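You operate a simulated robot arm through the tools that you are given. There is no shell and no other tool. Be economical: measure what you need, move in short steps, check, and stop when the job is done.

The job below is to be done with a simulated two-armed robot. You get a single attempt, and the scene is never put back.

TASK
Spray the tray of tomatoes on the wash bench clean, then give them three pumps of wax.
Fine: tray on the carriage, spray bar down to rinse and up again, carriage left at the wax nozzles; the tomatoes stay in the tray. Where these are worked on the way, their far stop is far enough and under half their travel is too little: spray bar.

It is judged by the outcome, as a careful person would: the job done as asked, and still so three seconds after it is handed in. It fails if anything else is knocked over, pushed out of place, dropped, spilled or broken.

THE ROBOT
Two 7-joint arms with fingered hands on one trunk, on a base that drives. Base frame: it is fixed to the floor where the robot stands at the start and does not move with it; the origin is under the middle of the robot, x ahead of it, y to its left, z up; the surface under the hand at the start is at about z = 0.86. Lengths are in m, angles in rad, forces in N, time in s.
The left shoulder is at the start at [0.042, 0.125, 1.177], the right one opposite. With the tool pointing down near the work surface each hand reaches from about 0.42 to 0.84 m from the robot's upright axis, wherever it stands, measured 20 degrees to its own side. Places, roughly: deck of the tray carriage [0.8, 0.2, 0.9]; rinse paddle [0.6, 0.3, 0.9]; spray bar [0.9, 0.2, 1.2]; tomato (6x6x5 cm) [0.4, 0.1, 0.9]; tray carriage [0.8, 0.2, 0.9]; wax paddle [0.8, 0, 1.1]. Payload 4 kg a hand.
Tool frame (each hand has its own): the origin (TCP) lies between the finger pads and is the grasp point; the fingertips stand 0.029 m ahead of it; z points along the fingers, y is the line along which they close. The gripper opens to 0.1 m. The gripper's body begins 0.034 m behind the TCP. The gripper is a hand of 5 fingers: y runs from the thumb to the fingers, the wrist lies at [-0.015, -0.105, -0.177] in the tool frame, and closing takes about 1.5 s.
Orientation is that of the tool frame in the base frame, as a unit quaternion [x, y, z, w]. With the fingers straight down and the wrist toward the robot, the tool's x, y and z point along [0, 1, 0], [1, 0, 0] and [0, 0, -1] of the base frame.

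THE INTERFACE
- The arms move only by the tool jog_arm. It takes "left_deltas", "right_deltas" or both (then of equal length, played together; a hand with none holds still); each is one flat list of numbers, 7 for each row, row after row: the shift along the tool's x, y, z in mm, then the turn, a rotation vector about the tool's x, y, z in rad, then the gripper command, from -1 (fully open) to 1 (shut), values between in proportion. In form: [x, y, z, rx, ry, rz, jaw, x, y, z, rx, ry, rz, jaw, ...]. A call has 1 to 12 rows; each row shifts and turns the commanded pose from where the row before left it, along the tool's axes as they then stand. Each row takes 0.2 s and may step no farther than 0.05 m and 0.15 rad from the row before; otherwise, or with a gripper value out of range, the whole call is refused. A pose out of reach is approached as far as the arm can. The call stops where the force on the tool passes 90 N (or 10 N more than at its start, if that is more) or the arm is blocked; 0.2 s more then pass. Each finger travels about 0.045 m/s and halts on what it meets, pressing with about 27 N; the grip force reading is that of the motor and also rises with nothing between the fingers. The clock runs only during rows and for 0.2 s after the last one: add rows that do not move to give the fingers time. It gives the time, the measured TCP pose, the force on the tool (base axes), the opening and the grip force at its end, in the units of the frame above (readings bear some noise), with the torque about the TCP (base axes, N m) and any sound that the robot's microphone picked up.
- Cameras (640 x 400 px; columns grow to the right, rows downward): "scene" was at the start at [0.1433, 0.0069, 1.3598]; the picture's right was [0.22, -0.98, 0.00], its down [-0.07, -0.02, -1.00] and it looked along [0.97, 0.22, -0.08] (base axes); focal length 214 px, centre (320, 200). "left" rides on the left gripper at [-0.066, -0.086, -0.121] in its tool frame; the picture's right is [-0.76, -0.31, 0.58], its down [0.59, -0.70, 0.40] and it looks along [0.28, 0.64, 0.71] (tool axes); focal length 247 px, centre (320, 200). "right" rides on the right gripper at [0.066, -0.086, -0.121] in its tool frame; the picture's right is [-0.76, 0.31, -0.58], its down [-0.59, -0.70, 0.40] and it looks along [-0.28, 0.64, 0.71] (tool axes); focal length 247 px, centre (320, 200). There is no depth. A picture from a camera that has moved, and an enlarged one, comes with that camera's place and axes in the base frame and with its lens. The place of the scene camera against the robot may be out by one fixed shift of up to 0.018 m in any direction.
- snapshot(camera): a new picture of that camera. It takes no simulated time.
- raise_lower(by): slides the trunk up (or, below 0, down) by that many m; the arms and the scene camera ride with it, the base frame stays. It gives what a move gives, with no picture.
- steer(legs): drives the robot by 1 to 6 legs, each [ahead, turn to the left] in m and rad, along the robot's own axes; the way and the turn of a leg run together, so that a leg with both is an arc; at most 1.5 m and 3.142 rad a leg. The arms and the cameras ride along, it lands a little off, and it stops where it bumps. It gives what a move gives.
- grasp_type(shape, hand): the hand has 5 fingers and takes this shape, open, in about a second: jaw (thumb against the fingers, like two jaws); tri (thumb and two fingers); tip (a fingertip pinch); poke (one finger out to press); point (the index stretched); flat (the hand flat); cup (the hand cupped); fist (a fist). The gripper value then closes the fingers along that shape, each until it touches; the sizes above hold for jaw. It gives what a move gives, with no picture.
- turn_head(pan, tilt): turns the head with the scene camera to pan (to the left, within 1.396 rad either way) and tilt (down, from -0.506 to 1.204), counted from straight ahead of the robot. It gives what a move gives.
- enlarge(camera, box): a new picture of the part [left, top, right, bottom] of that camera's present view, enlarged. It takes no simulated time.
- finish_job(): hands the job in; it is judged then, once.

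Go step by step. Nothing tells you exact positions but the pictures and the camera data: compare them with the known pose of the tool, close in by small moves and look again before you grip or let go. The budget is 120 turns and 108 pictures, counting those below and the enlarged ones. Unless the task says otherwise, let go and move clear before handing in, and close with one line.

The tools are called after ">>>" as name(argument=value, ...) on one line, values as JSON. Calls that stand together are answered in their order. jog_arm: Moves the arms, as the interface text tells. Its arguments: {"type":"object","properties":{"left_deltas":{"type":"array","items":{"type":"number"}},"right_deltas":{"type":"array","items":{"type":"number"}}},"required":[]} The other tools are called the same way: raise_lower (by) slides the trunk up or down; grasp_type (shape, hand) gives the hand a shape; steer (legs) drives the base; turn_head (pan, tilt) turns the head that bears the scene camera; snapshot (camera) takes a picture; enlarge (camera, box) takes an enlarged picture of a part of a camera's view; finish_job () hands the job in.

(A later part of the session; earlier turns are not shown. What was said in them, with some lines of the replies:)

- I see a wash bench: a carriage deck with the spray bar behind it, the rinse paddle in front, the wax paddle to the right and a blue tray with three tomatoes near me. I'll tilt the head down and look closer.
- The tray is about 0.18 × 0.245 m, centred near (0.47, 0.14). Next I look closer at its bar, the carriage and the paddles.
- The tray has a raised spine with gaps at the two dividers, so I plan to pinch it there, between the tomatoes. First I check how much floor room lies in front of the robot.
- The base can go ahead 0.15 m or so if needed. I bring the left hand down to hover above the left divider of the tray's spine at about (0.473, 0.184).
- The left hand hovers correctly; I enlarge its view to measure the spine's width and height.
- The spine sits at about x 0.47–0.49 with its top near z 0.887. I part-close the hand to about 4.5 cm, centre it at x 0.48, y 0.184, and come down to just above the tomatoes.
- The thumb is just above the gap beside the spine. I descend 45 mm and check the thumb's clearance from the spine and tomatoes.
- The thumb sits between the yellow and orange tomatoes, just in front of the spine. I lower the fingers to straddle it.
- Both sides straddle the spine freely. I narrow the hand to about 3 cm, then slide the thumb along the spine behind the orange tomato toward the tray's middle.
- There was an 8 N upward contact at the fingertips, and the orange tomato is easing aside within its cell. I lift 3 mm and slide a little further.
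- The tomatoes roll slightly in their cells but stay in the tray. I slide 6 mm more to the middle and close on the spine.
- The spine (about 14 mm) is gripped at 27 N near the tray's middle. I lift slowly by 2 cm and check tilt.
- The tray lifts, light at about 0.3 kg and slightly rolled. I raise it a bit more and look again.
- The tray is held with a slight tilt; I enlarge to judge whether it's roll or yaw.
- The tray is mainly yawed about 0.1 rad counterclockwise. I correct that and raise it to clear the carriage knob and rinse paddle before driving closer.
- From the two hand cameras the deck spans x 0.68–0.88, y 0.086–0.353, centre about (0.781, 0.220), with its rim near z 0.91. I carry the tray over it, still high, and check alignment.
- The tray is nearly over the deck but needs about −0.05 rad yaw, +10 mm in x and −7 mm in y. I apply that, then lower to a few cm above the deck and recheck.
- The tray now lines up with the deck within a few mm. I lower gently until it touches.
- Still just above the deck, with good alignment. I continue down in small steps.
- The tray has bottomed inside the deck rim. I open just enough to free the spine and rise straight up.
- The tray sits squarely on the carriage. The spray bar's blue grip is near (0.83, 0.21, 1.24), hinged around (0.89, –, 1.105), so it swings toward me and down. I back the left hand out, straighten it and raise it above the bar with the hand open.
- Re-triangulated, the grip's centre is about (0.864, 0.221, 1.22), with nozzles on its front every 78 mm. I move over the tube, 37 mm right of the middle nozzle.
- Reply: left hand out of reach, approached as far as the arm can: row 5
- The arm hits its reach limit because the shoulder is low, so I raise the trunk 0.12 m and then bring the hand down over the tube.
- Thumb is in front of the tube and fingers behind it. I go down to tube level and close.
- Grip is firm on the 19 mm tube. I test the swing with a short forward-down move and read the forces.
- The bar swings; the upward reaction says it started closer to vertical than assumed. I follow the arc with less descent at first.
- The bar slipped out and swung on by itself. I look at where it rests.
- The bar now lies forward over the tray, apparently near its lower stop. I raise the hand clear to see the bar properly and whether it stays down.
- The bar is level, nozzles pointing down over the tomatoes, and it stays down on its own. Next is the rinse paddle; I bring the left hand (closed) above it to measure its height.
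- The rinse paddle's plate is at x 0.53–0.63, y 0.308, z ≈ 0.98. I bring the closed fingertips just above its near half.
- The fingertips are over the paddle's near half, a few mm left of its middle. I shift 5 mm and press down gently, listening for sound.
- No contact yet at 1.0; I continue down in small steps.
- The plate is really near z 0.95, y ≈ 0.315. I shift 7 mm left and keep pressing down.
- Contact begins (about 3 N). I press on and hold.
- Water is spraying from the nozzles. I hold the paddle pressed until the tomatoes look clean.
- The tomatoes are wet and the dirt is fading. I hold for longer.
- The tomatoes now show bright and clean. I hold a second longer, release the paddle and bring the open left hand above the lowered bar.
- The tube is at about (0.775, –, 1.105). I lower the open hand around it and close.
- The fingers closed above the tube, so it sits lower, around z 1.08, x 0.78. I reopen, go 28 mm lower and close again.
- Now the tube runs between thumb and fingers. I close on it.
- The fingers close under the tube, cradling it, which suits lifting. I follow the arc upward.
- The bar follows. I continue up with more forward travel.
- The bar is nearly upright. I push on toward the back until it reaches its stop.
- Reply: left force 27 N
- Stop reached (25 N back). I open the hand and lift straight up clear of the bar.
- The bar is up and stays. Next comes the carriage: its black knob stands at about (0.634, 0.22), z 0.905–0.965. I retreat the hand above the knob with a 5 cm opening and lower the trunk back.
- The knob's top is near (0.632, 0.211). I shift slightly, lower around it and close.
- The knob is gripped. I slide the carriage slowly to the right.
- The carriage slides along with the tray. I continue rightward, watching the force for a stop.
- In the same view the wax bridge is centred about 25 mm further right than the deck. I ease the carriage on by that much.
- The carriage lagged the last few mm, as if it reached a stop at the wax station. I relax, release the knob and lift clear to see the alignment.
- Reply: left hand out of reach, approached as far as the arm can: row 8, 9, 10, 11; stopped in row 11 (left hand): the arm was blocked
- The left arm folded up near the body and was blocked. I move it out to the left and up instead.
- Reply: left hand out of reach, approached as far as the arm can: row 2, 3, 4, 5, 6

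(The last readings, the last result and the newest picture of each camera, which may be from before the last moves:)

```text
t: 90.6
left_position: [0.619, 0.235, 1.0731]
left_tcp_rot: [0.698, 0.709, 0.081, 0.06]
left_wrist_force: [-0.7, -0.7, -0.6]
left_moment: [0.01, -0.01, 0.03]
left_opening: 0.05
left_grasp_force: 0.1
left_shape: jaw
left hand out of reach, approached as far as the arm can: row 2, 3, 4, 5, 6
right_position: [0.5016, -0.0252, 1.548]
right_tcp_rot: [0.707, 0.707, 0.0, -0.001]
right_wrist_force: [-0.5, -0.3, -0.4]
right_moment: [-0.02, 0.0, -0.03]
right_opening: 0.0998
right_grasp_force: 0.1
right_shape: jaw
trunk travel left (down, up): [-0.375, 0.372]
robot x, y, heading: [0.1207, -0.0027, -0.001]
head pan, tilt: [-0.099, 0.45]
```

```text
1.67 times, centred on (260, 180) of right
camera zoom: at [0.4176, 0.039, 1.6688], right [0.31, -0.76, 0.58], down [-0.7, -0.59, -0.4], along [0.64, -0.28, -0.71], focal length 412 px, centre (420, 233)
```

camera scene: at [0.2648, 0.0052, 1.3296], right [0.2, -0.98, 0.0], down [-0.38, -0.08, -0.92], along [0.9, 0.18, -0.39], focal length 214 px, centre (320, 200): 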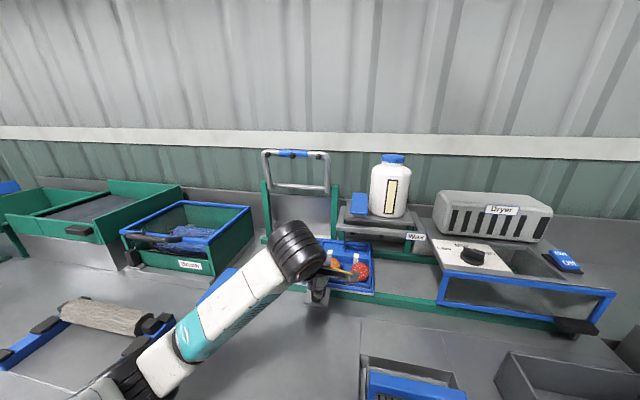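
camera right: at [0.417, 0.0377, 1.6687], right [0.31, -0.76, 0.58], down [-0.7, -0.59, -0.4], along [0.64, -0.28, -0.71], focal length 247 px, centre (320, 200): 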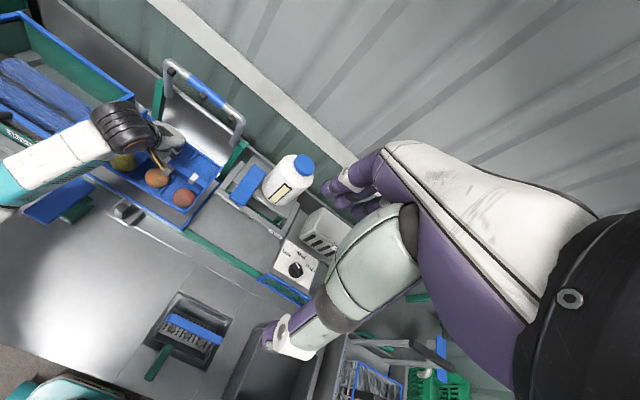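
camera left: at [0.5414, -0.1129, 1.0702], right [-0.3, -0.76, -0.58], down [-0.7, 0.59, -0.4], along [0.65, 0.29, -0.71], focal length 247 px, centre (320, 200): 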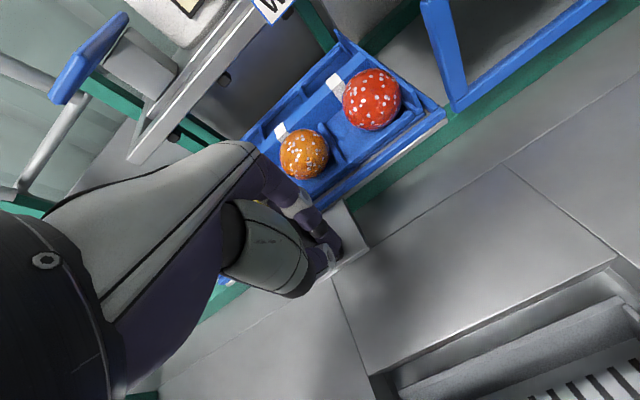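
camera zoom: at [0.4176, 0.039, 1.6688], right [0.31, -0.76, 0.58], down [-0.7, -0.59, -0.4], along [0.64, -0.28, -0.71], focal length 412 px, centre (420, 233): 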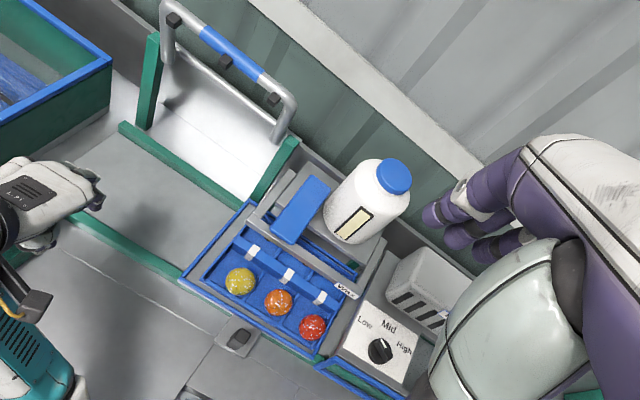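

The carriage sits with the tray centred under the wax nozzles, well within the bridge. The wax paddle plate spans x 0.76–0.89, y ≈ 0.016, z ≈ 1.085; I bring the right hand, closed and pitched forward, to hover above its near end, clear of the bottle.

>>> jog_arm(right_deltas=[0, 0, 0, -0.15, 0, 0, 0, 0, 0, 0, -0.15, 0, 0, 0.5, 0, 0, 0, -0.15, 0, 0, 1, 0, 0, 0, -0.15, 0, 0, 1, 4.6, 1.1, 45, 0, 0, 0, 1, 4.6, 1.1, 45, 0, 0, 0, 1, 4.6, 1.1, 45, 0, 0, 0, 1, 4.6, 1.1, 45, 0, 0, 0, 1, 4.6, 1.1, 45, 0, 0, 0, 1, 4.6, 1.1, 45, 0, 0, 0, 1, 4.6, 1.1, 45, 0, 0, 0, 1, 4.6, 1.1, 45, 0, 0, 0, 1])

>>> enlarge(camera="scene", box=[210, 100, 430, 280])

>>> snapshot(camera="right")

```text
t: 93.2
left_position: [0.6196, 0.2335, 1.0733]
left_tcp_rot: [0.698, 0.709, 0.081, 0.058]
left_wrist_force: [-0.1, -0.2, -0.5]
left_moment: [0.03, 0.0, -0.03]
left_opening: 0.0497
left_grasp_force: 0.1
left_shape: jaw
right_position: [0.7112, 0.0105, 1.2535]
right_tcp_rot: [0.676, 0.676, 0.209, 0.208]
right_wrist_force: [0.9, 0.0, 0.1]
right_moment: [0.01, 0.01, 0.01]
right_opening: 0.0
right_grasp_force: 27.0
right_shape: jaw
trunk travel left (down, up): [-0.375, 0.372]
robot x, y, heading: [0.1222, -0.0033, 0.0]
head pan, tilt: [-0.099, 0.45]
```

```text
2.22 times, centred on (320, 190) of scene
camera zoom: at [0.2673, -0.0223, 1.3248], right [-0.1, -1.0, 0.0], down [-0.43, 0.04, -0.9], along [0.9, -0.09, -0.44], focal length 477 px, centre (320, 222)
```

zoom: 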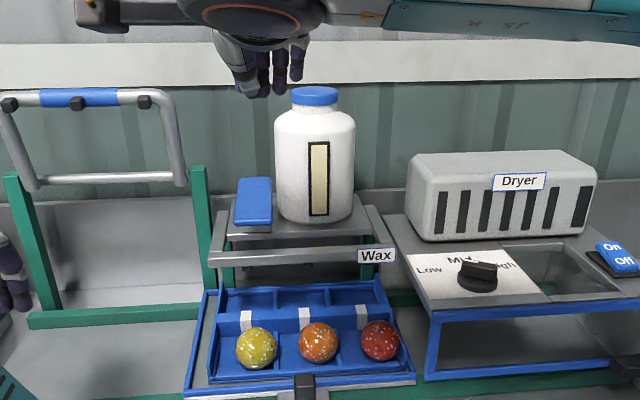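

```text
12 pictures are left
camera right: at [0.5738, 0.0747, 1.305], right [-0.07, -0.76, 0.65], down [-0.36, -0.59, -0.73], along [0.93, -0.28, -0.23], focal length 247 px, centre (320, 200)
```

right: 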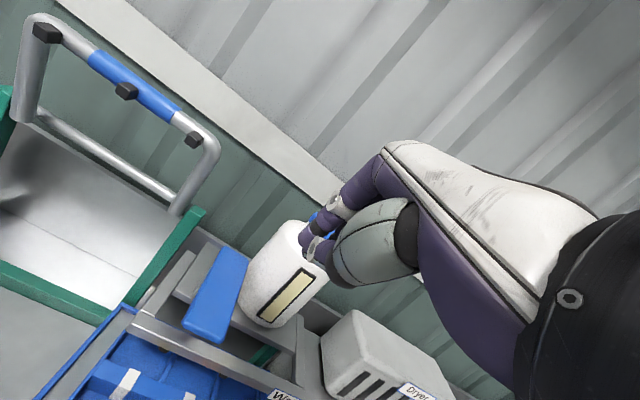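

The plate's near end is around (0.755, 0.02, 1.09). I bring the fingertips to just above the plate at x ≈ 0.78.

>>> jog_arm(right_deltas=[2.4, -7.4, 34, 0, 0, 0, 1, 2.4, -7.4, 34, 0, 0, 0, 1, 2.4, -7.4, 34, 0, 0, 0, 1, 2.4, -7.4, 34, 0, 0, 0, 1])

>>> enlarge(camera="scene", box=[250, 130, 380, 240])

```text
t: 94.2
left_position: [0.6194, 0.2342, 1.0731]
left_tcp_rot: [0.698, 0.709, 0.081, 0.059]
left_wrist_force: [0.6, 0.0, 0.4]
left_moment: [0.01, 0.01, 0.01]
left_opening: 0.0501
left_grasp_force: 0.0
left_shape: jaw
right_position: [0.7669, 0.0213, 1.126]
right_tcp_rot: [0.676, 0.675, 0.209, 0.208]
right_wrist_force: [0.7, 0.5, -0.1]
right_moment: [0.02, 0.02, 0.03]
right_opening: 0.0
right_grasp_force: 27.2
right_shape: jaw
trunk travel left (down, up): [-0.375, 0.372]
robot x, y, heading: [0.1225, -0.0025, -0.001]
head pan, tilt: [-0.099, 0.45]
```

```text
3.64 times, centred on (315, 185) of scene
camera zoom: at [0.267, -0.0222, 1.3248], right [-0.1, -1.0, 0.0], down [-0.43, 0.04, -0.9], along [0.9, -0.09, -0.44], focal length 780 px, centre (338, 254)
```

zoom: 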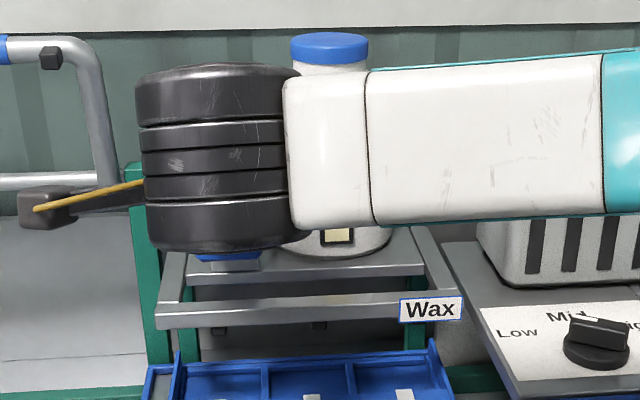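

Three nozzles are visible under the bridge, lined up with the three cells. I press straight down in small steps, watching force.

>>> jog_arm(right_deltas=[0, -2.8, 4.1, 0, 0, 0, 1, 0, -2.8, 4.1, 0, 0, 0, 1, 0, -2.3, 3.3, 0, 0, 0, 1])

>>> snapshot(camera="right")

```text
t: 95.0
left_position: [0.6199, 0.2333, 1.0727]
left_tcp_rot: [0.698, 0.709, 0.08, 0.059]
left_wrist_force: [-0.1, 0.2, 0.2]
left_moment: [0.01, -0.02, 0.02]
left_opening: 0.0501
left_grasp_force: 0.0
left_shape: jaw
right_position: [0.7655, 0.0211, 1.1135]
right_tcp_rot: [0.675, 0.675, 0.21, 0.209]
right_wrist_force: [1.2, -0.8, 0.5]
right_moment: [-0.03, -0.03, 0.01]
right_opening: 0.0
right_grasp_force: 26.6
right_shape: jaw
trunk travel left (down, up): [-0.375, 0.372]
robot x, y, heading: [0.1208, -0.0009, 0.0]
head pan, tilt: [-0.099, 0.45]
```

```text
10 pictures are left
camera right: at [0.6274, 0.085, 1.1646], right [-0.07, -0.76, 0.65], down [-0.36, -0.59, -0.73], along [0.93, -0.28, -0.23], focal length 247 px, centre (320, 200)
```

right: 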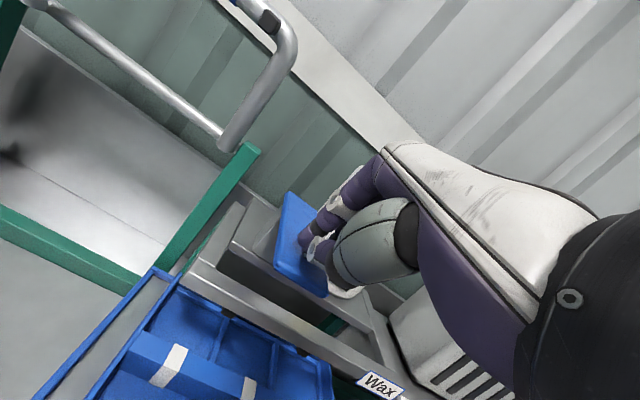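

Fingertips are over the plate. I continue down until contact.

>>> jog_arm(right_deltas=[0, -1.7, 2.5, 0, 0, 0, 1, 0, -1.7, 2.5, 0, 0, 0, 1, 0, -1.7, 2.5, 0, 0, 0, 1, 0, -1.7, 2.5, 0, 0, 0, 1])

```text
t: 96.0
left_position: [0.6194, 0.2321, 1.0734]
left_tcp_rot: [0.698, 0.709, 0.081, 0.06]
left_wrist_force: [0.0, -0.5, -0.3]
left_moment: [-0.02, 0.01, 0.0]
left_opening: 0.0498
left_grasp_force: 0.1
left_shape: jaw
right_position: [0.7643, 0.0208, 1.1012]
right_tcp_rot: [0.675, 0.676, 0.21, 0.209]
right_wrist_force: [-0.6, 0.3, 3.9]
right_moment: [0.02, -0.04, 0.01]
right_opening: 0.0
right_grasp_force: 26.8
right_shape: jaw
trunk travel left (down, up): [-0.375, 0.372]
robot x, y, heading: [0.117, -0.002, 0.004]
head pan, tilt: [-0.099, 0.45]
```

Contact at about z 1.10 (4 N). I press the first pump in and look.

>>> jog_arm(right_deltas=[0, -1.7, 2.5, 0, 0, 0, 1, 0, -1.7, 2.5, 0, 0, 0, 1, 0, -1.7, 2.5, 0, 0, 0, 1, 0, -1.7, 2.5, 0, 0, 0, 1, 0, 0, 0, 0, 0, 0, 1])

>>> enlarge(camera="scene", box=[240, 180, 420, 300])

```text
t: 97.2
left_position: [0.6187, 0.234, 1.0731]
left_tcp_rot: [0.698, 0.709, 0.082, 0.06]
left_wrist_force: [-0.6, 0.5, 0.2]
left_moment: [0.0, -0.02, 0.01]
left_opening: 0.0499
left_grasp_force: 0.1
left_shape: jaw
right_position: [0.7636, 0.0216, 1.0886]
right_tcp_rot: [0.675, 0.676, 0.21, 0.209]
right_wrist_force: [0.7, -0.9, 5.5]
right_moment: [0.0, -0.1, 0.01]
right_opening: 0.0
right_grasp_force: 26.7
right_shape: jaw
trunk travel left (down, up): [-0.375, 0.372]
robot x, y, heading: [0.12, 0.0007, -0.001]
head pan, tilt: [-0.099, 0.45]
```

```text
3.33 times, centred on (330, 240) of scene
camera zoom: at [0.2661, -0.0222, 1.325], right [-0.1, -1.0, 0.0], down [-0.43, 0.04, -0.9], along [0.9, -0.09, -0.44], focal length 715 px, centre (287, 67)
```

zoom: 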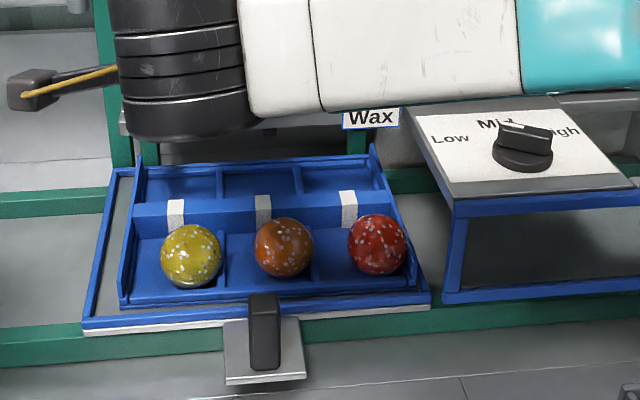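

The paddle is still moving softly (5.5 N) with no visible wax yet. I press on toward the end of its stroke.

>>> jog_arm(right_deltas=[0, -1.7, 2.5, 0, 0, 0, 1, 0, -1.7, 2.5, 0, 0, 0, 1, 0, -1.7, 2.5, 0, 0, 0, 1])

>>> enlarge(camera="scene", box=[240, 180, 420, 300])

```text
t: 98.0
left_position: [0.6185, 0.2329, 1.0733]
left_tcp_rot: [0.697, 0.709, 0.082, 0.06]
left_wrist_force: [0.6, -0.5, 0.5]
left_moment: [0.0, 0.0, 0.03]
left_opening: 0.0501
left_grasp_force: 0.1
left_shape: jaw
right_position: [0.7638, 0.021, 1.0794]
right_tcp_rot: [0.676, 0.675, 0.209, 0.209]
right_wrist_force: [-0.5, 1.7, 6.9]
right_moment: [-0.01, -0.14, 0.03]
right_opening: 0.0
right_grasp_force: 27.2
right_shape: jaw
trunk travel left (down, up): [-0.375, 0.372]
robot x, y, heading: [0.1198, -0.0001, -0.005]
head pan, tilt: [-0.099, 0.45]
```

```text
3.33 times, centred on (330, 240) of scene
camera zoom: at [0.2658, -0.0221, 1.325], right [-0.1, -1.0, 0.0], down [-0.43, 0.04, -0.9], along [0.9, -0.09, -0.44], focal length 715 px, centre (287, 67)
```

zoom: 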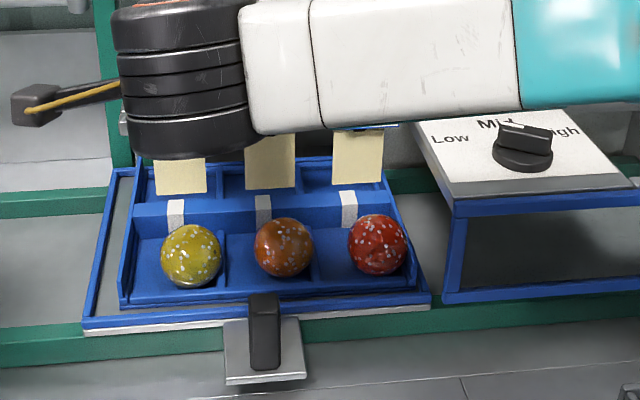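

The nozzles fired: that is pump one. I release fully and press again for pump two, then look.

>>> jog_arm(right_deltas=[0, 5.1, -7.4, 0, 0, 0, 1, 0, 5.1, -7.4, 0, 0, 0, 1, 0, 5.1, -7.4, 0, 0, 0, 1, 0, 5.1, -7.4, 0, 0, 0, 1, 0, 0, 0, 0, 0, 0, 1, 0, 0, 0, 0, 0, 0, 1, 0, -5.1, 7.4, 0, 0, 0, 1, 0, -5.1, 7.4, 0, 0, 0, 1, 0, -5.1, 7.4, 0, 0, 0, 1, 0, -5.3, 7.7, 0, 0, 0, 1])

>>> enlarge(camera="scene", box=[240, 180, 420, 300])

```text
t: 100.2
left_position: [0.6188, 0.2335, 1.0732]
left_tcp_rot: [0.699, 0.708, 0.081, 0.059]
left_wrist_force: [0.3, -0.3, -0.2]
left_moment: [-0.03, 0.02, -0.02]
left_opening: 0.0501
left_grasp_force: 0.1
left_shape: jaw
right_position: [0.7649, 0.0188, 1.0806]
right_tcp_rot: [0.675, 0.675, 0.21, 0.21]
right_wrist_force: [0.4, 0.1, 6.6]
right_moment: [-0.07, -0.16, 0.01]
right_opening: 0.0
right_grasp_force: 27.1
right_shape: jaw
trunk travel left (down, up): [-0.375, 0.372]
robot x, y, heading: [0.1207, 0.0006, 0.005]
head pan, tilt: [-0.099, 0.45]
```

```text
3.33 times, centred on (330, 240) of scene
camera zoom: at [0.2658, -0.0222, 1.3251], right [-0.1, -1.0, 0.0], down [-0.43, 0.04, -0.9], along [0.9, -0.09, -0.44], focal length 715 px, centre (287, 67)
```

zoom: 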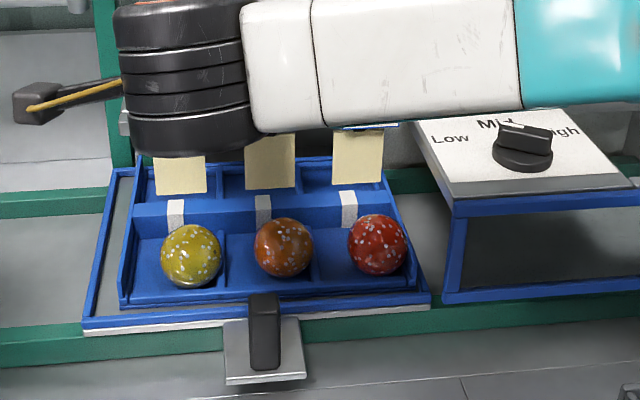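

Pump two fired. I release fully and check that the spray stops.

>>> jog_arm(right_deltas=[0, 5.1, -7.4, 0, 0, 0, 1, 0, 5.1, -7.4, 0, 0, 0, 1, 0, 5.1, -7.4, 0, 0, 0, 1, 0, 5.1, -7.4, 0, 0, 0, 1, 0, 0, 0, 0, 0, 0, 1])

>>> enlarge(camera="scene", box=[240, 180, 420, 300])

```text
t: 101.4
left_position: [0.6194, 0.2332, 1.0725]
left_tcp_rot: [0.698, 0.709, 0.081, 0.059]
left_wrist_force: [0.0, -0.1, 0.9]
left_moment: [0.04, 0.05, 0.02]
left_opening: 0.0498
left_grasp_force: 0.0
left_shape: jaw
right_position: [0.7671, 0.0196, 1.1164]
right_tcp_rot: [0.676, 0.676, 0.209, 0.208]
right_wrist_force: [-0.6, 0.9, 0.1]
right_moment: [0.0, 0.02, -0.03]
right_opening: 0.0002
right_grasp_force: 27.4
right_shape: jaw
trunk travel left (down, up): [-0.375, 0.372]
robot x, y, heading: [0.119, 0.0009, -0.001]
head pan, tilt: [-0.099, 0.45]
```

```text
3.33 times, centred on (330, 240) of scene
camera zoom: at [0.2666, -0.0222, 1.3249], right [-0.1, -1.0, 0.0], down [-0.43, 0.04, -0.9], along [0.9, -0.09, -0.44], focal length 715 px, centre (287, 67)
```

zoom: 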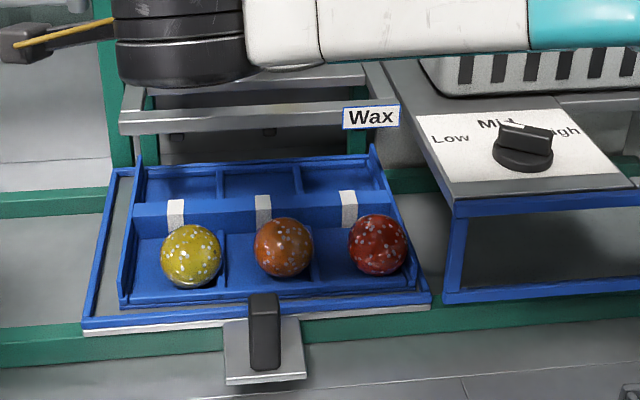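

Released, and the spray has stopped. Now the third and last pump.

>>> jog_arm(right_deltas=[0, -5.1, 7.4, 0, 0, 0, 1, 0, -5.1, 7.4, 0, 0, 0, 1, 0, -5.1, 7.4, 0, 0, 0, 1, 0, -5.2, 7.5, 0, 0, 0, 1])

>>> enlarge(camera="scene", box=[240, 180, 420, 300])

```text
t: 102.4
left_position: [0.619, 0.2336, 1.0732]
left_tcp_rot: [0.698, 0.709, 0.082, 0.06]
left_wrist_force: [0.1, 0.4, -0.2]
left_moment: [-0.01, 0.01, -0.01]
left_opening: 0.05
left_grasp_force: 0.0
left_shape: jaw
right_position: [0.764, 0.021, 1.0792]
right_tcp_rot: [0.675, 0.676, 0.21, 0.209]
right_wrist_force: [-0.2, -0.5, 5.9]
right_moment: [-0.05, -0.15, -0.01]
right_opening: 0.0
right_grasp_force: 26.8
right_shape: jaw
trunk travel left (down, up): [-0.375, 0.372]
robot x, y, heading: [0.1229, 0.0021, 0.002]
head pan, tilt: [-0.099, 0.45]
```

```text
3.33 times, centred on (330, 240) of scene
camera zoom: at [0.2658, -0.0223, 1.3251], right [-0.1, -1.0, 0.0], down [-0.43, 0.04, -0.9], along [0.9, -0.09, -0.44], focal length 715 px, centre (287, 67)
```

zoom: 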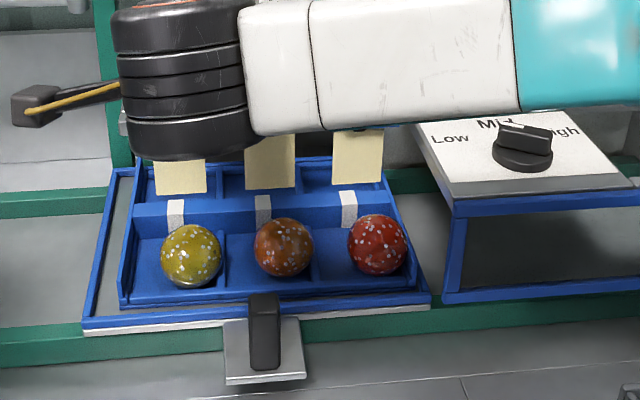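

Pump three fired. I lift the right hand off straight up, then back away along its approach.

>>> jog_arm(right_deltas=[0, 5.1, -7.4, 0, 0, 0, 1, 0, 5.1, -7.4, 0, 0, 0, 1, 0, 5.1, -7.4, 0, 0, 0, 1, 0, 8, -15, 0, 0, 0, 1, 0, 7.4, -34, 0, 0, 0, 1, 0, 7.4, -34, 0, 0, 0, 1, 0, 0, -42, 0, 0, 0, 1, 0, 0, -42, 0, 0, 0, 1, 0, 0, -42, 0, 0, 0, 1])

>>> turn_head(pan=0.1, tilt=0.5)

>>> snapshot(camera="scene")

```text
t: 104.4
left_position: [0.6192, 0.235, 1.0744]
left_tcp_rot: [0.698, 0.709, 0.082, 0.06]
left_wrist_force: [-0.8, 0.2, -0.7]
left_moment: [0.0, 0.0, 0.0]
left_opening: 0.0499
left_grasp_force: 0.1
left_shape: jaw
right_position: [0.6629, 0.0196, 1.2919]
right_tcp_rot: [0.676, 0.675, 0.209, 0.21]
right_wrist_force: [0.1, 0.1, 1.1]
right_moment: [0.05, -0.01, -0.03]
right_opening: 0.0001
right_grasp_force: 26.9
right_shape: jaw
trunk travel left (down, up): [-0.375, 0.372]
robot x, y, heading: [0.1191, 0.0012, -0.001]
head pan, tilt: [-0.099, 0.45]
```

```text
t: 105.1
left_position: [0.6189, 0.233, 1.0732]
left_tcp_rot: [0.698, 0.709, 0.081, 0.058]
left_wrist_force: [0.5, 0.3, 0.4]
left_moment: [0.01, -0.05, -0.01]
left_opening: 0.0501
left_grasp_force: 0.0
left_shape: jaw
right_position: [0.6644, 0.0206, 1.2899]
right_tcp_rot: [0.675, 0.676, 0.209, 0.208]
right_wrist_force: [0.9, -0.5, 0.1]
right_moment: [0.01, -0.02, 0.0]
right_opening: 0.0001
right_grasp_force: 26.7
right_shape: jaw
trunk travel left (down, up): [-0.375, 0.372]
robot x, y, heading: [0.1255, -0.0016, -0.001]
head pan, tilt: [0.099, 0.499]
```

```text
4 pictures are left
camera scene: at [0.2654, -0.0041, 1.3205], right [0.1, -1.0, 0.0], down [-0.48, -0.05, -0.88], along [0.87, 0.09, -0.48], focal length 214 px, centre (320, 200)
```

scene: 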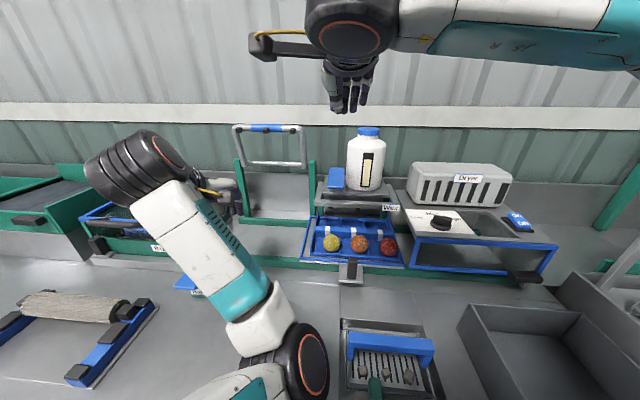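

The tray of clean, waxed tomatoes is at the wax nozzles, the spray bar is up, both hands are clear and nothing else has moved. I hand the job in.

>>> finish_job()

```text
The job is handed in.
```

The job is handed in: the tomatoes were sprayed clean and given three pumps of wax, and they are still in their tray on the carriage at the wax nozzles, with the spray bar back up.
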